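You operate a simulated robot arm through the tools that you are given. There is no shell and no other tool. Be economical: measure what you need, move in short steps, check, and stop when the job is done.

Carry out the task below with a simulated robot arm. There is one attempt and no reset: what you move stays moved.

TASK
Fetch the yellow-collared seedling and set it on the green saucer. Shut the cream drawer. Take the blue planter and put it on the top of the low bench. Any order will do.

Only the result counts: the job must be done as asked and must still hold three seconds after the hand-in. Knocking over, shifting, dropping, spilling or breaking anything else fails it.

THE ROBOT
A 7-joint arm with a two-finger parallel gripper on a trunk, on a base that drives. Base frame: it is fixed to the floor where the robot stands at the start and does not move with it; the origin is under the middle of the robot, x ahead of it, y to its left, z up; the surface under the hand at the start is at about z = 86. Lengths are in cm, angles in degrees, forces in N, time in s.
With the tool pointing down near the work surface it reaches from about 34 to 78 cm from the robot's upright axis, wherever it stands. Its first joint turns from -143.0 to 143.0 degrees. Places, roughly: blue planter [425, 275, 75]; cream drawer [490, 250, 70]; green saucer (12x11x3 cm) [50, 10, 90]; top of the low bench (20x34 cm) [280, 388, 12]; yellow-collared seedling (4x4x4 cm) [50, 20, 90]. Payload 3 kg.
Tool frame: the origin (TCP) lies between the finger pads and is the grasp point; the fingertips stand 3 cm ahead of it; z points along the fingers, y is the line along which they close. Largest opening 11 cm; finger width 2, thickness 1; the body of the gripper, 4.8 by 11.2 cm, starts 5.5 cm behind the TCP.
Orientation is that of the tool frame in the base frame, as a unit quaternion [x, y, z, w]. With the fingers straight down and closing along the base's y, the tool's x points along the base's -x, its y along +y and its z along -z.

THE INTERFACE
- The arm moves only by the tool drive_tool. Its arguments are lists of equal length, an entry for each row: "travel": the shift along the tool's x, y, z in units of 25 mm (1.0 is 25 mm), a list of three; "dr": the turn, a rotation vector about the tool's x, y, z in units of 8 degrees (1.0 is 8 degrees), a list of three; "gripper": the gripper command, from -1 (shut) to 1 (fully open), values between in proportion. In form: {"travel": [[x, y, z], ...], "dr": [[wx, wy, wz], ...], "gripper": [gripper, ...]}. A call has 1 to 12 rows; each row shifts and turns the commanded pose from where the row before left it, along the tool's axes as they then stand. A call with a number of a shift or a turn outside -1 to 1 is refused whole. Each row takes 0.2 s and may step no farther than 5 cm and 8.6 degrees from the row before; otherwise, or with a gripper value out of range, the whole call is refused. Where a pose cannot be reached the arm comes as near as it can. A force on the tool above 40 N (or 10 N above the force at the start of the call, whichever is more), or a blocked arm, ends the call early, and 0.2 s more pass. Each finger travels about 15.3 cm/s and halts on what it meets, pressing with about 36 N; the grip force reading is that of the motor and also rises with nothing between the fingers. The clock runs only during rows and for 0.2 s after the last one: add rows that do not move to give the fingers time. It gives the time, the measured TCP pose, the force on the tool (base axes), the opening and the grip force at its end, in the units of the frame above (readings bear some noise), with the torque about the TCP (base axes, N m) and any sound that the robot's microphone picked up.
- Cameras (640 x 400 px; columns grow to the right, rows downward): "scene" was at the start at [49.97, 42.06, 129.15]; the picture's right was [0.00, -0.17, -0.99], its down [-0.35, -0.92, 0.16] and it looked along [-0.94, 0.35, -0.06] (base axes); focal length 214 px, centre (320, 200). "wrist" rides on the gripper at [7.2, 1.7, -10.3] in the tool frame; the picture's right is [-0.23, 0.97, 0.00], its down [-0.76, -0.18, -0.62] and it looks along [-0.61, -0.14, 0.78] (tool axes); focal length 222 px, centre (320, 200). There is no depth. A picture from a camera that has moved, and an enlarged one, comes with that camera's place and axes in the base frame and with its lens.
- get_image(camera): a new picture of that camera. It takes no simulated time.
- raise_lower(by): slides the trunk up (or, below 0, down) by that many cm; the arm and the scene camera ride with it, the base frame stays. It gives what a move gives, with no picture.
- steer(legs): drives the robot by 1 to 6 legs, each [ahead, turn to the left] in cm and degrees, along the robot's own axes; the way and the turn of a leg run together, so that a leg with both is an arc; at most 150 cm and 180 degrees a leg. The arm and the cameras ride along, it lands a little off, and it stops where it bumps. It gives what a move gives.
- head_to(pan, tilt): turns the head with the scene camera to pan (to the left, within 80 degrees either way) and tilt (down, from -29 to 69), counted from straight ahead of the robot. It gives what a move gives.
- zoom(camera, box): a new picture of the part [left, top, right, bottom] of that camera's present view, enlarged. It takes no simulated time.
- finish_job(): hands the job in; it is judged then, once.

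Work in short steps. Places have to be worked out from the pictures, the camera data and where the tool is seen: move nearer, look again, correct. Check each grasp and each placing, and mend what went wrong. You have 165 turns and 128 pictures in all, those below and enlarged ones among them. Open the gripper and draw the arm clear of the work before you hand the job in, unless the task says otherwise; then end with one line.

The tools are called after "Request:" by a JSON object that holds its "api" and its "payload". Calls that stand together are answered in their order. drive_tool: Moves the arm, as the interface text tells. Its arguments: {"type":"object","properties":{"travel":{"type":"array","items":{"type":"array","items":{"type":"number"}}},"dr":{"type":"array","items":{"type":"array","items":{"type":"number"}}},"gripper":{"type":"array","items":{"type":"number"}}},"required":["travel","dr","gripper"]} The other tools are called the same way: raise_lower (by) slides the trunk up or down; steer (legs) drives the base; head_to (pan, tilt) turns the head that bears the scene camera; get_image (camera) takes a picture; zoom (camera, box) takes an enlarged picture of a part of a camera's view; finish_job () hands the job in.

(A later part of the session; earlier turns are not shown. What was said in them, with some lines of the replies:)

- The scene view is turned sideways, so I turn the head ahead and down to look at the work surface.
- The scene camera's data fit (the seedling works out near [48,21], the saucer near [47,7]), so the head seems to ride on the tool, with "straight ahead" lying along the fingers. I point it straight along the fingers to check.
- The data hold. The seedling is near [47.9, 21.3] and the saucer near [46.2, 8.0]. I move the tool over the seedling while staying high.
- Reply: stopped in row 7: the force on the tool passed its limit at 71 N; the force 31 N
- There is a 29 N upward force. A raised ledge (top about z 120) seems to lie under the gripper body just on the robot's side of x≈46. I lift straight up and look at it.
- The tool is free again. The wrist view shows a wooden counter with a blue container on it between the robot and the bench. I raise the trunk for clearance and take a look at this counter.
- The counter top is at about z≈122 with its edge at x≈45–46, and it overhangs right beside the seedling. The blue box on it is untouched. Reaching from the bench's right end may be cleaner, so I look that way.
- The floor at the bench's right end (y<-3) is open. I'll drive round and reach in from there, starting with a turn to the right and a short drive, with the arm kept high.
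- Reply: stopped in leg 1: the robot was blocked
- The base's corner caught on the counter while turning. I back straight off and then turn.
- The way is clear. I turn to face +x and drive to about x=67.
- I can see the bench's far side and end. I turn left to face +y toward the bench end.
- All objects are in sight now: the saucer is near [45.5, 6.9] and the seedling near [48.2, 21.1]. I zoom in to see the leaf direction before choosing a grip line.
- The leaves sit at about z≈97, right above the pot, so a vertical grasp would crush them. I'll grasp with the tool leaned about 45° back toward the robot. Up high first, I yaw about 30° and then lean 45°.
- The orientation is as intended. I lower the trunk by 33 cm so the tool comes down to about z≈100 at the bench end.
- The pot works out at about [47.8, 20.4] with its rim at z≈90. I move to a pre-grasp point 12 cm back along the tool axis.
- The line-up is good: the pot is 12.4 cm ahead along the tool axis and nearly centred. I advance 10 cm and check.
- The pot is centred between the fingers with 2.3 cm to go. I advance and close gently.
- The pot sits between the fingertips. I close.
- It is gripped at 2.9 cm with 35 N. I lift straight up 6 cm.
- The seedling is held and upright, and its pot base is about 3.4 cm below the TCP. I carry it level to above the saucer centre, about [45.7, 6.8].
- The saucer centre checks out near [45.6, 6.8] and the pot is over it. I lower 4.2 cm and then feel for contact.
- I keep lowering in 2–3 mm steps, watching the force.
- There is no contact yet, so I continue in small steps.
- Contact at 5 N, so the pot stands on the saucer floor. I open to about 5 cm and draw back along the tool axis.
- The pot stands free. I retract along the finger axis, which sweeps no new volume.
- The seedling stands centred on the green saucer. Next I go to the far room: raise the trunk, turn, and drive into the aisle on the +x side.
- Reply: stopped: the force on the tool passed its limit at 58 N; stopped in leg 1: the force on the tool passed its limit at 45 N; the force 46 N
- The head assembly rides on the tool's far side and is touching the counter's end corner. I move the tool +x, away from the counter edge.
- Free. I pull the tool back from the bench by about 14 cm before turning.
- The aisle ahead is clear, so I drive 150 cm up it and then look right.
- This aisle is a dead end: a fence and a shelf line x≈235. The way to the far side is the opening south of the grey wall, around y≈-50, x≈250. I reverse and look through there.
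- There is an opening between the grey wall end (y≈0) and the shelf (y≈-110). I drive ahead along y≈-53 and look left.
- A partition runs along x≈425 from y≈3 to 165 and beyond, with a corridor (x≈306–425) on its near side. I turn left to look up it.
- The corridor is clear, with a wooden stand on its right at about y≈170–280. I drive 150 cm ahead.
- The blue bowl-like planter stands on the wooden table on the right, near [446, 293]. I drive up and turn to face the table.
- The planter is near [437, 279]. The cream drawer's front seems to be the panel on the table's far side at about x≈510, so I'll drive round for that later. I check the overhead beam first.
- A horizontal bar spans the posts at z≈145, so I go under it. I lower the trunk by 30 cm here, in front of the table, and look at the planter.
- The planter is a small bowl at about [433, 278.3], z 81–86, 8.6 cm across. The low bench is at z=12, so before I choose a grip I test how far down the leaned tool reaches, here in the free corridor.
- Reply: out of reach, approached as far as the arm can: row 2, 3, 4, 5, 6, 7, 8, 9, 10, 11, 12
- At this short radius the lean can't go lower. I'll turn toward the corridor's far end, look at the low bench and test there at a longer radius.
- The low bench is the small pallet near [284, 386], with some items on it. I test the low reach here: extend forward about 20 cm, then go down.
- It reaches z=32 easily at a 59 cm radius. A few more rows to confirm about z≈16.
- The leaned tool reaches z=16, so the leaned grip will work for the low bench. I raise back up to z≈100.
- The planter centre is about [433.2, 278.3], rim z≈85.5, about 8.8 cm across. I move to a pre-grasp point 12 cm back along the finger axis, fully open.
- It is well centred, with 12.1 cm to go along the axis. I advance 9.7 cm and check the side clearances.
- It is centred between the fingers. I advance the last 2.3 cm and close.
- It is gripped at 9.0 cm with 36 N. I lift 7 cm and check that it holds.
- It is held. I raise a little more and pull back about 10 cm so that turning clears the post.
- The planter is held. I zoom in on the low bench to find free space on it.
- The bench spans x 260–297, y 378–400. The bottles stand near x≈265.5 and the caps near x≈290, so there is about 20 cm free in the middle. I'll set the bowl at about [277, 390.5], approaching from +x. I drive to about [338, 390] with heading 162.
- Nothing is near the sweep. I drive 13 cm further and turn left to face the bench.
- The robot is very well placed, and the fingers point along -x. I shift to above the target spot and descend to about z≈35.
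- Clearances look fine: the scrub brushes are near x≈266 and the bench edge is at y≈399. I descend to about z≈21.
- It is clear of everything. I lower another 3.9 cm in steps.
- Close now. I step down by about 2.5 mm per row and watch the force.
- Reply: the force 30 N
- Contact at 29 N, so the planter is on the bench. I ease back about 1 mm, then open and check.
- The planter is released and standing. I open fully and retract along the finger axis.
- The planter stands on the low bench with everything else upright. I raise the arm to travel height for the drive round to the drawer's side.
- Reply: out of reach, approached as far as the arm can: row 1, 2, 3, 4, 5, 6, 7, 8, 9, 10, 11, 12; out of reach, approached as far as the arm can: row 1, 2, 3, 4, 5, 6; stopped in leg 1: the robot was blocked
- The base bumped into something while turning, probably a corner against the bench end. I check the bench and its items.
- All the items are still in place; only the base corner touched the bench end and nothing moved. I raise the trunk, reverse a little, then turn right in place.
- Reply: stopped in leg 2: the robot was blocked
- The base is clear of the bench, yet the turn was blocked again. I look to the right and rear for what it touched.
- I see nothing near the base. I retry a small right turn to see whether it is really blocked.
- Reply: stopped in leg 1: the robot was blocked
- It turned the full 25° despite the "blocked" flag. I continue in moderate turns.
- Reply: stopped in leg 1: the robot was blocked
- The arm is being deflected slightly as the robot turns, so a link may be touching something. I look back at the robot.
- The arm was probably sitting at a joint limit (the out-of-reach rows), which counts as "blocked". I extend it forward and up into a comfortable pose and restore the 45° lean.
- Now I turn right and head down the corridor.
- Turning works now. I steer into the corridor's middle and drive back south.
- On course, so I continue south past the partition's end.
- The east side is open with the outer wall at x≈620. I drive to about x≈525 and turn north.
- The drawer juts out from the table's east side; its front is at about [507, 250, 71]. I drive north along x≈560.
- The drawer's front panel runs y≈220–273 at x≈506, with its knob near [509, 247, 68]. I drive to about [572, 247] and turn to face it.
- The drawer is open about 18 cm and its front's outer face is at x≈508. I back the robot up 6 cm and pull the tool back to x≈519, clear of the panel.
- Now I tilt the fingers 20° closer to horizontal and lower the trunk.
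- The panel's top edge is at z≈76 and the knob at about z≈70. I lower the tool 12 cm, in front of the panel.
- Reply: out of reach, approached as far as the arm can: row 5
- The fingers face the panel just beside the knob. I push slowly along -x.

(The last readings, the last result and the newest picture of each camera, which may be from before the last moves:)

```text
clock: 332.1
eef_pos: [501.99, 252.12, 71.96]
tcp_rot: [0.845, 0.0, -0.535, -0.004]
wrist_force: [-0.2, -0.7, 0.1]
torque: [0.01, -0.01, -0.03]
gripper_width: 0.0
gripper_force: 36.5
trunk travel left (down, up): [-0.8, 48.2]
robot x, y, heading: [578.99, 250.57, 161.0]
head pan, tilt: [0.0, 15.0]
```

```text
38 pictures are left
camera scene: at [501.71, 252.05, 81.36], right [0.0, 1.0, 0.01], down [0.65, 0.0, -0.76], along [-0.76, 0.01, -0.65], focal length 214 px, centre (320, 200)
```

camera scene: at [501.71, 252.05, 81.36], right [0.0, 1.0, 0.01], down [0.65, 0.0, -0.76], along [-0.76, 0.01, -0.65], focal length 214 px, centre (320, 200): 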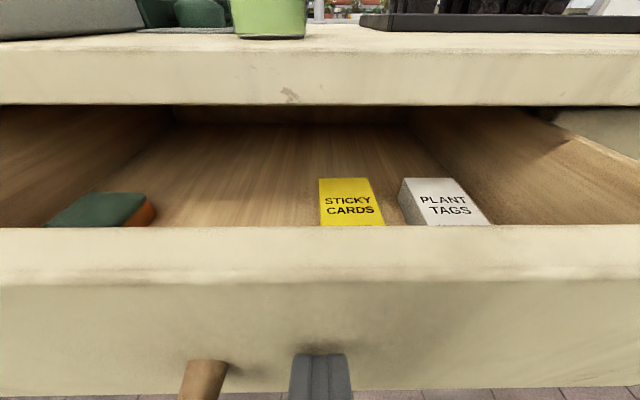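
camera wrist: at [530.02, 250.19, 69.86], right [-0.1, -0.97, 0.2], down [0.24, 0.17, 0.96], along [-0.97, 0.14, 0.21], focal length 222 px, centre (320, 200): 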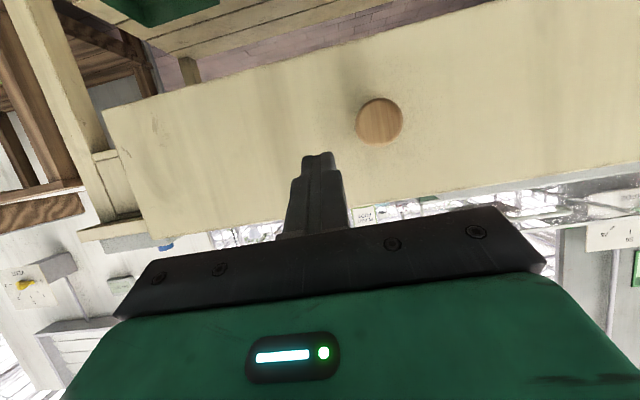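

The drawer slides easily with its contents undisturbed. I tip the head back out of the way of the table edge and keep pushing.

Request:
{"api": "head_to", "payload": {"pan": 0, "tilt": 60}}

Request:
{"api": "drive_tool", "payload": {"travel": [[-0.2, 0, 0.42], [-0.2, 0, 0.42], [-0.2, 0, 0.42], [-0.2, 0, 0.42], [-0.2, 0, 0.42], [-0.2, 0, 0.42], [0, 0, 0]], "dr": [[0, 0, 0], [0, 0, 0], [0, 0, 0], [0, 0, 0], [0, 0, 0], [0, 0, 0], [0, 0, 0]], "gripper": [-1, -1, -1, -1, -1, -1, -1]}}

Request:
{"api": "get_image", "payload": {"camera": "wrist"}}

```text
clock: 333.3
eef_pos: [502.15, 252.1, 72.0]
tcp_rot: [0.845, -0.001, -0.535, -0.005]
wrist_force: [0.2, -0.2, 0.1]
torque: [0.02, -0.02, -0.01]
gripper_width: 0.01
gripper_force: 36.5
trunk travel left (down, up): [-0.8, 48.2]
robot x, y, heading: [578.92, 250.78, 161.0]
head pan, tilt: [0.0, 60.0]
```

```text
clock: 334.9
eef_pos: [495.24, 251.93, 72.05]
tcp_rot: [0.845, 0.001, -0.535, -0.003]
wrist_force: [-0.2, 0.0, 0.7]
torque: [0.0, 0.01, -0.02]
gripper_width: 0.0
gripper_force: 36.2
trunk travel left (down, up): [-0.8, 48.2]
robot x, y, heading: [578.81, 250.74, 160.9]
head pan, tilt: [0.0, 60.0]
```

```text
37 pictures are left
camera wrist: at [507.64, 250.32, 69.91], right [-0.1, -0.97, 0.2], down [0.24, 0.17, 0.96], along [-0.97, 0.14, 0.22], focal length 222 px, centre (320, 200)
```

wrist: 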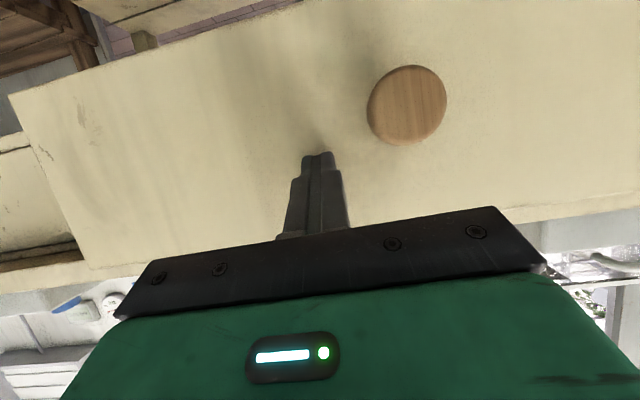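

Still sliding freely. I continue until resistance shows that it is fully shut.

Request:
{"api": "drive_tool", "payload": {"travel": [[-0.17, 0, 0.36], [-0.17, 0, 0.36], [-0.17, 0, 0.36], [-0.17, 0, 0.36], [-0.17, 0, 0.36], [0, 0, 0]], "dr": [[0, 0, 0], [0, 0, 0], [0, 0, 0], [0, 0, 0], [0, 0, 0], [0, 0, 0]], "gripper": [-1, -1, -1, -1, -1, -1]}}

Request:
{"api": "get_image", "payload": {"camera": "wrist"}}

```text
clock: 336.3
eef_pos: [490.3, 252.07, 72.02]
tcp_rot: [0.845, 0.001, -0.535, -0.003]
wrist_force: [0.1, -0.1, -0.2]
torque: [-0.01, -0.02, 0.02]
gripper_width: 0.0
gripper_force: 36.0
trunk travel left (down, up): [-0.8, 48.2]
robot x, y, heading: [578.63, 250.86, 160.8]
head pan, tilt: [0.0, 60.0]
```

```text
36 pictures are left
camera wrist: at [502.76, 250.37, 69.84], right [-0.1, -0.97, 0.2], down [0.24, 0.17, 0.96], along [-0.97, 0.14, 0.22], focal length 222 px, centre (320, 200)
```

wrist: 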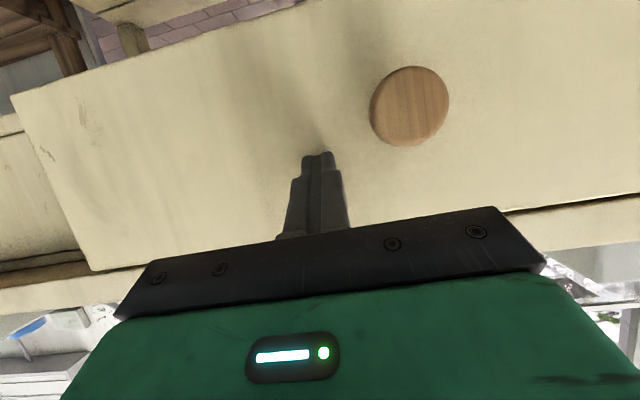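

Nearly there. I push on in small rows.

Request:
{"api": "drive_tool", "payload": {"travel": [[-0.1, 0, 0.2], [-0.1, 0, 0.2], [-0.1, 0, 0.2], [-0.1, 0, 0.2], [0, 0, 0]], "dr": [[0, 0, 0], [0, 0, 0], [0, 0, 0], [0, 0, 0], [0, 0, 0]], "gripper": [-1, -1, -1, -1, -1]}}

Request:
{"api": "get_image", "payload": {"camera": "wrist"}}

```text
clock: 337.5
eef_pos: [488.09, 251.91, 72.01]
tcp_rot: [0.845, 0.001, -0.535, -0.003]
wrist_force: [0.5, -0.2, -0.4]
torque: [0.0, -0.01, -0.01]
gripper_width: 0.0
gripper_force: 35.9
trunk travel left (down, up): [-0.8, 48.2]
robot x, y, heading: [578.96, 250.68, 161.0]
head pan, tilt: [0.0, 60.0]
```

```text
35 pictures are left
camera wrist: at [500.48, 250.33, 69.89], right [-0.1, -0.97, 0.2], down [0.24, 0.17, 0.96], along [-0.97, 0.14, 0.22], focal length 222 px, centre (320, 200)
```

wrist: 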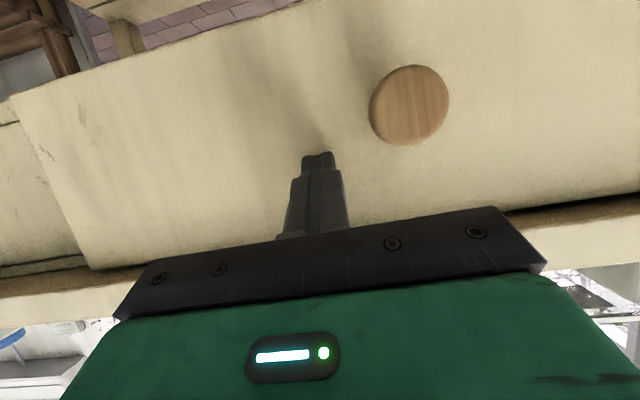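

Request:
{"api": "drive_tool", "payload": {"travel": [[-0.1, 0, 0.2], [-0.1, 0, 0.2], [-0.1, 0, 0.2], [-0.1, 0, 0.2], [0, 0, 0]], "dr": [[0, 0, 0], [0, 0, 0], [0, 0, 0], [0, 0, 0], [0, 0, 0]], "gripper": [-1, -1, -1, -1, -1]}}

Request:
{"api": "get_image", "payload": {"camera": "wrist"}}

```text
clock: 337.9
eef_pos: [487.96, 252.04, 72.02]
tcp_rot: [0.846, 0.0, -0.533, -0.004]
wrist_force: [35.3, -0.5, 11.6]
torque: [-0.03, 0.2, 0.11]
gripper_width: 0.01
gripper_force: 36.1
trunk travel left (down, up): [-0.8, 48.2]
robot x, y, heading: [578.78, 251.2, 160.9]
head pan, tilt: [0.0, 60.0]
stopped in row 2: the force on the tool passed its limit at 57 N (the readings are from after the stop); the commanded pose is now the measured one
```

```text
34 pictures are left
camera wrist: at [500.27, 250.31, 69.98], right [-0.1, -0.97, 0.2], down [0.23, 0.17, 0.96], along [-0.97, 0.14, 0.21], focal length 222 px, centre (320, 200)
```

wrist: 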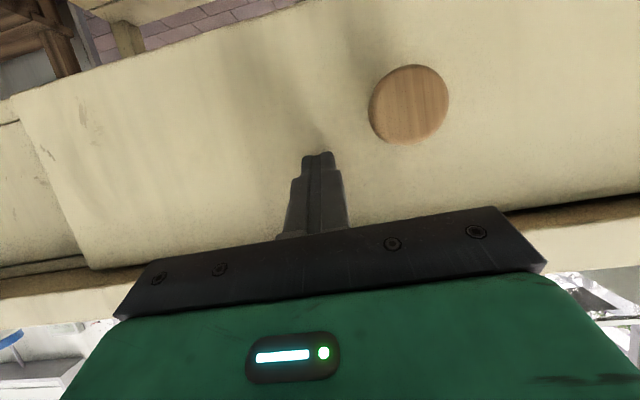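

A firm stop with a fingertip push of 35–57 N, so the drawer is at its end. I back off and inspect it.

Request:
{"api": "drive_tool", "payload": {"travel": [[0.2, 0, -0.42], [0.42, 0, -0.9], [0.42, 0, -0.9], [0.42, 0, -0.9], [0.42, 0, -0.9], [0.42, 0, -0.9], [0.42, 0, -0.9], [0, 0, 0]], "dr": [[0, 0, 0], [0, 0, 0], [0, 0, 0], [0, 0, 0], [0, 0, 0], [0, 0, 0], [0, 0, 0], [0, 0, 0]], "gripper": [-1, -1, -1, -1, -1, -1, -1, -1]}}

Request:
{"api": "raise_lower", "payload": {"by": 25}}

Request:
{"api": "head_to", "payload": {"pan": 0, "tilt": 10}}

Request:
{"api": "get_image", "payload": {"camera": "scene"}}

```text
clock: 339.7
eef_pos: [503.89, 251.9, 71.95]
tcp_rot: [0.847, -0.001, -0.532, -0.005]
wrist_force: [0.2, 1.0, -0.4]
torque: [-0.01, -0.01, 0.01]
gripper_width: 0.0
gripper_force: 35.7
trunk travel left (down, up): [-0.8, 48.2]
robot x, y, heading: [578.93, 250.66, 160.8]
head pan, tilt: [0.0, 60.0]
```

```text
clock: 342.3
eef_pos: [503.67, 251.99, 96.97]
tcp_rot: [0.847, 0.0, -0.532, -0.004]
wrist_force: [-0.4, -0.1, -0.5]
torque: [0.03, 0.0, -0.02]
gripper_width: 0.0
gripper_force: 36.2
trunk travel left (down, up): [-25.8, 23.2]
robot x, y, heading: [579.23, 250.75, 161.0]
head pan, tilt: [0.0, 60.0]
```

```text
clock: 343.5
eef_pos: [503.78, 251.89, 96.93]
tcp_rot: [0.847, 0.0, -0.531, -0.003]
wrist_force: [0.6, -0.3, -0.1]
torque: [-0.01, -0.02, 0.01]
gripper_width: 0.02
gripper_force: 36.0
trunk travel left (down, up): [-25.8, 23.2]
robot x, y, heading: [579.02, 250.79, 161.2]
head pan, tilt: [0.0, 10.0]
```

```text
33 pictures are left
camera scene: at [502.97, 251.82, 107.09], right [0.0, 1.0, 0.01], down [0.58, 0.0, -0.81], along [-0.81, 0.01, -0.58], focal length 214 px, centre (320, 200)
```

scene: 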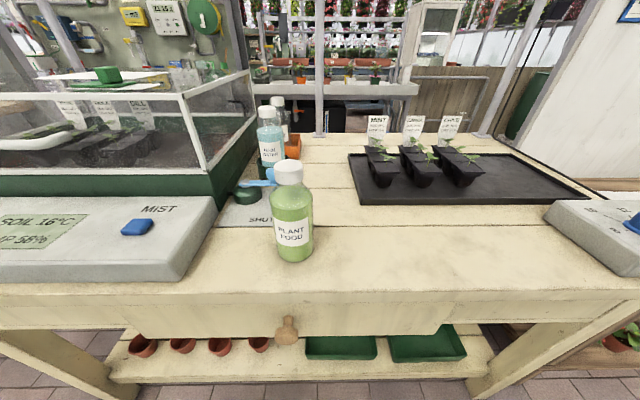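

The drawer looks shut and everything on the table stands. I zoom in to verify that it is flush.

Request:
{"api": "zoom", "payload": {"camera": "scene", "box": [60, 270, 520, 380]}}

```text
1.39 times, centred on (290, 325) of scene
camera zoom: at [502.97, 251.82, 107.09], right [0.0, 1.0, 0.01], down [0.58, 0.0, -0.81], along [-0.81, 0.01, -0.58], focal length 298 px, centre (362, 26)
```

zoom: 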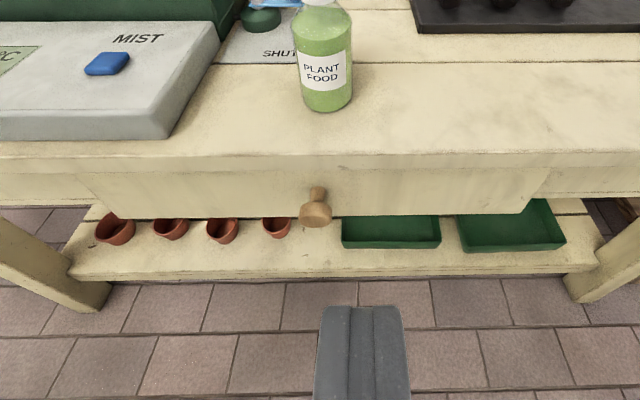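

The panel lies against the apron as an overlay front. For certainty I take a low side view along the panel.

Request:
{"api": "raise_lower", "payload": {"by": -18}}

Request:
{"api": "head_to", "payload": {"pan": 65, "tilt": 5}}

Request:
{"api": "get_image", "payload": {"camera": "scene"}}

```text
clock: 345.5
eef_pos: [503.7, 251.83, 78.78]
tcp_rot: [0.847, 0.0, -0.532, -0.004]
wrist_force: [-0.8, 0.0, 0.2]
torque: [0.0, 0.0, 0.03]
gripper_width: 0.0
gripper_force: 35.9
trunk travel left (down, up): [-7.8, 41.2]
robot x, y, heading: [578.49, 250.76, 161.1]
head pan, tilt: [0.0, 10.0]
```

```text
clock: 346.8
eef_pos: [503.77, 251.96, 79.05]
tcp_rot: [0.847, 0.001, -0.531, -0.003]
wrist_force: [0.3, 0.7, 1.1]
torque: [-0.04, -0.04, 0.01]
gripper_width: 0.0
gripper_force: 35.9
trunk travel left (down, up): [-7.8, 41.2]
robot x, y, heading: [578.97, 250.89, 160.9]
head pan, tilt: [65.0, 5.0]
```

```text
31 pictures are left
camera scene: at [507.46, 243.46, 92.12], right [-0.81, 0.43, -0.39], down [0.47, 0.08, -0.88], along [-0.35, -0.9, -0.27], focal length 214 px, centre (320, 200)
```

scene: 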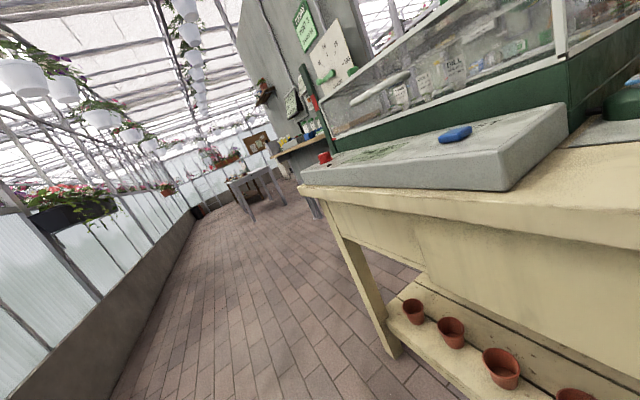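

Request:
{"api": "zoom", "payload": {"camera": "scene", "box": [320, 180, 520, 300]}}

```text
3.20 times, centred on (420, 240) of scene
camera zoom: at [507.46, 243.46, 92.12], right [-0.81, 0.43, -0.39], down [0.47, 0.08, -0.88], along [-0.35, -0.9, -0.27], focal length 686 px, centre (0, 72)
```

zoom: 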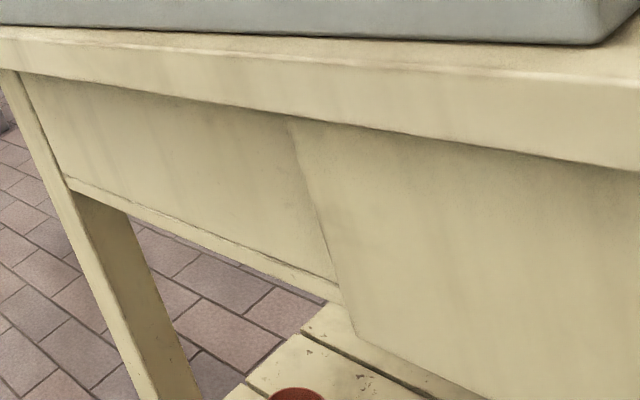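

The drawer front sits flush under the table top, so it is shut. I open the gripper and draw the arm farther back.

Request:
{"api": "drive_tool", "payload": {"travel": [[0.42, 0, -0.9], [0.42, 0, -0.9], [0.42, 0, -0.9], [0, 0, 0], [0, 0, 0]], "dr": [[0, 0, 0], [0, 0, 0], [0, 0, 0], [0, 0, 0], [0, 0, 0]], "gripper": [-1, -1, -0.2, 0.6, 0.6]}}

Request:
{"api": "head_to", "payload": {"pan": 0, "tilt": 0}}

Request:
{"api": "get_image", "payload": {"camera": "scene"}}

```text
clock: 348.0
eef_pos: [511.37, 251.9, 78.97]
tcp_rot: [0.847, 0.0, -0.532, -0.003]
wrist_force: [-0.9, 0.2, 0.0]
torque: [0.0, 0.0, 0.05]
gripper_width: 8.8
gripper_force: 0.1
trunk travel left (down, up): [-7.8, 41.2]
robot x, y, heading: [578.75, 250.85, 161.2]
head pan, tilt: [65.0, 5.0]
```

```text
clock: 349.4
eef_pos: [511.43, 251.85, 79.1]
tcp_rot: [0.847, -0.001, -0.532, -0.004]
wrist_force: [0.3, 0.3, -0.4]
torque: [0.01, 0.01, 0.0]
gripper_width: 8.82
gripper_force: 0.0
trunk travel left (down, up): [-7.8, 41.2]
robot x, y, heading: [578.85, 250.81, 161.0]
head pan, tilt: [0.0, 0.0]
```

```text
29 pictures are left
camera scene: at [510.16, 251.75, 90.73], right [0.0, 1.0, 0.01], down [0.43, 0.0, -0.9], along [-0.9, 0.01, -0.43], focal length 214 px, centre (320, 200)
```

scene: 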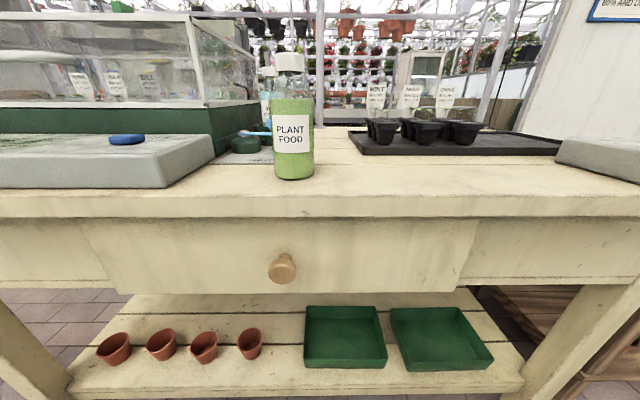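

The drawer is shut, nothing on the table is disturbed, and the arm is clear with the gripper open. I hand the job in.

Request:
{"api": "finish_job", "payload": {}}

```text
The job is handed in.
```

The yellow-collared seedling is on the green saucer, the cream drawer is shut, and the blue planter is on the low bench; I saw nothing knocked over or moved, though the robot briefly touched the counter and the low bench.
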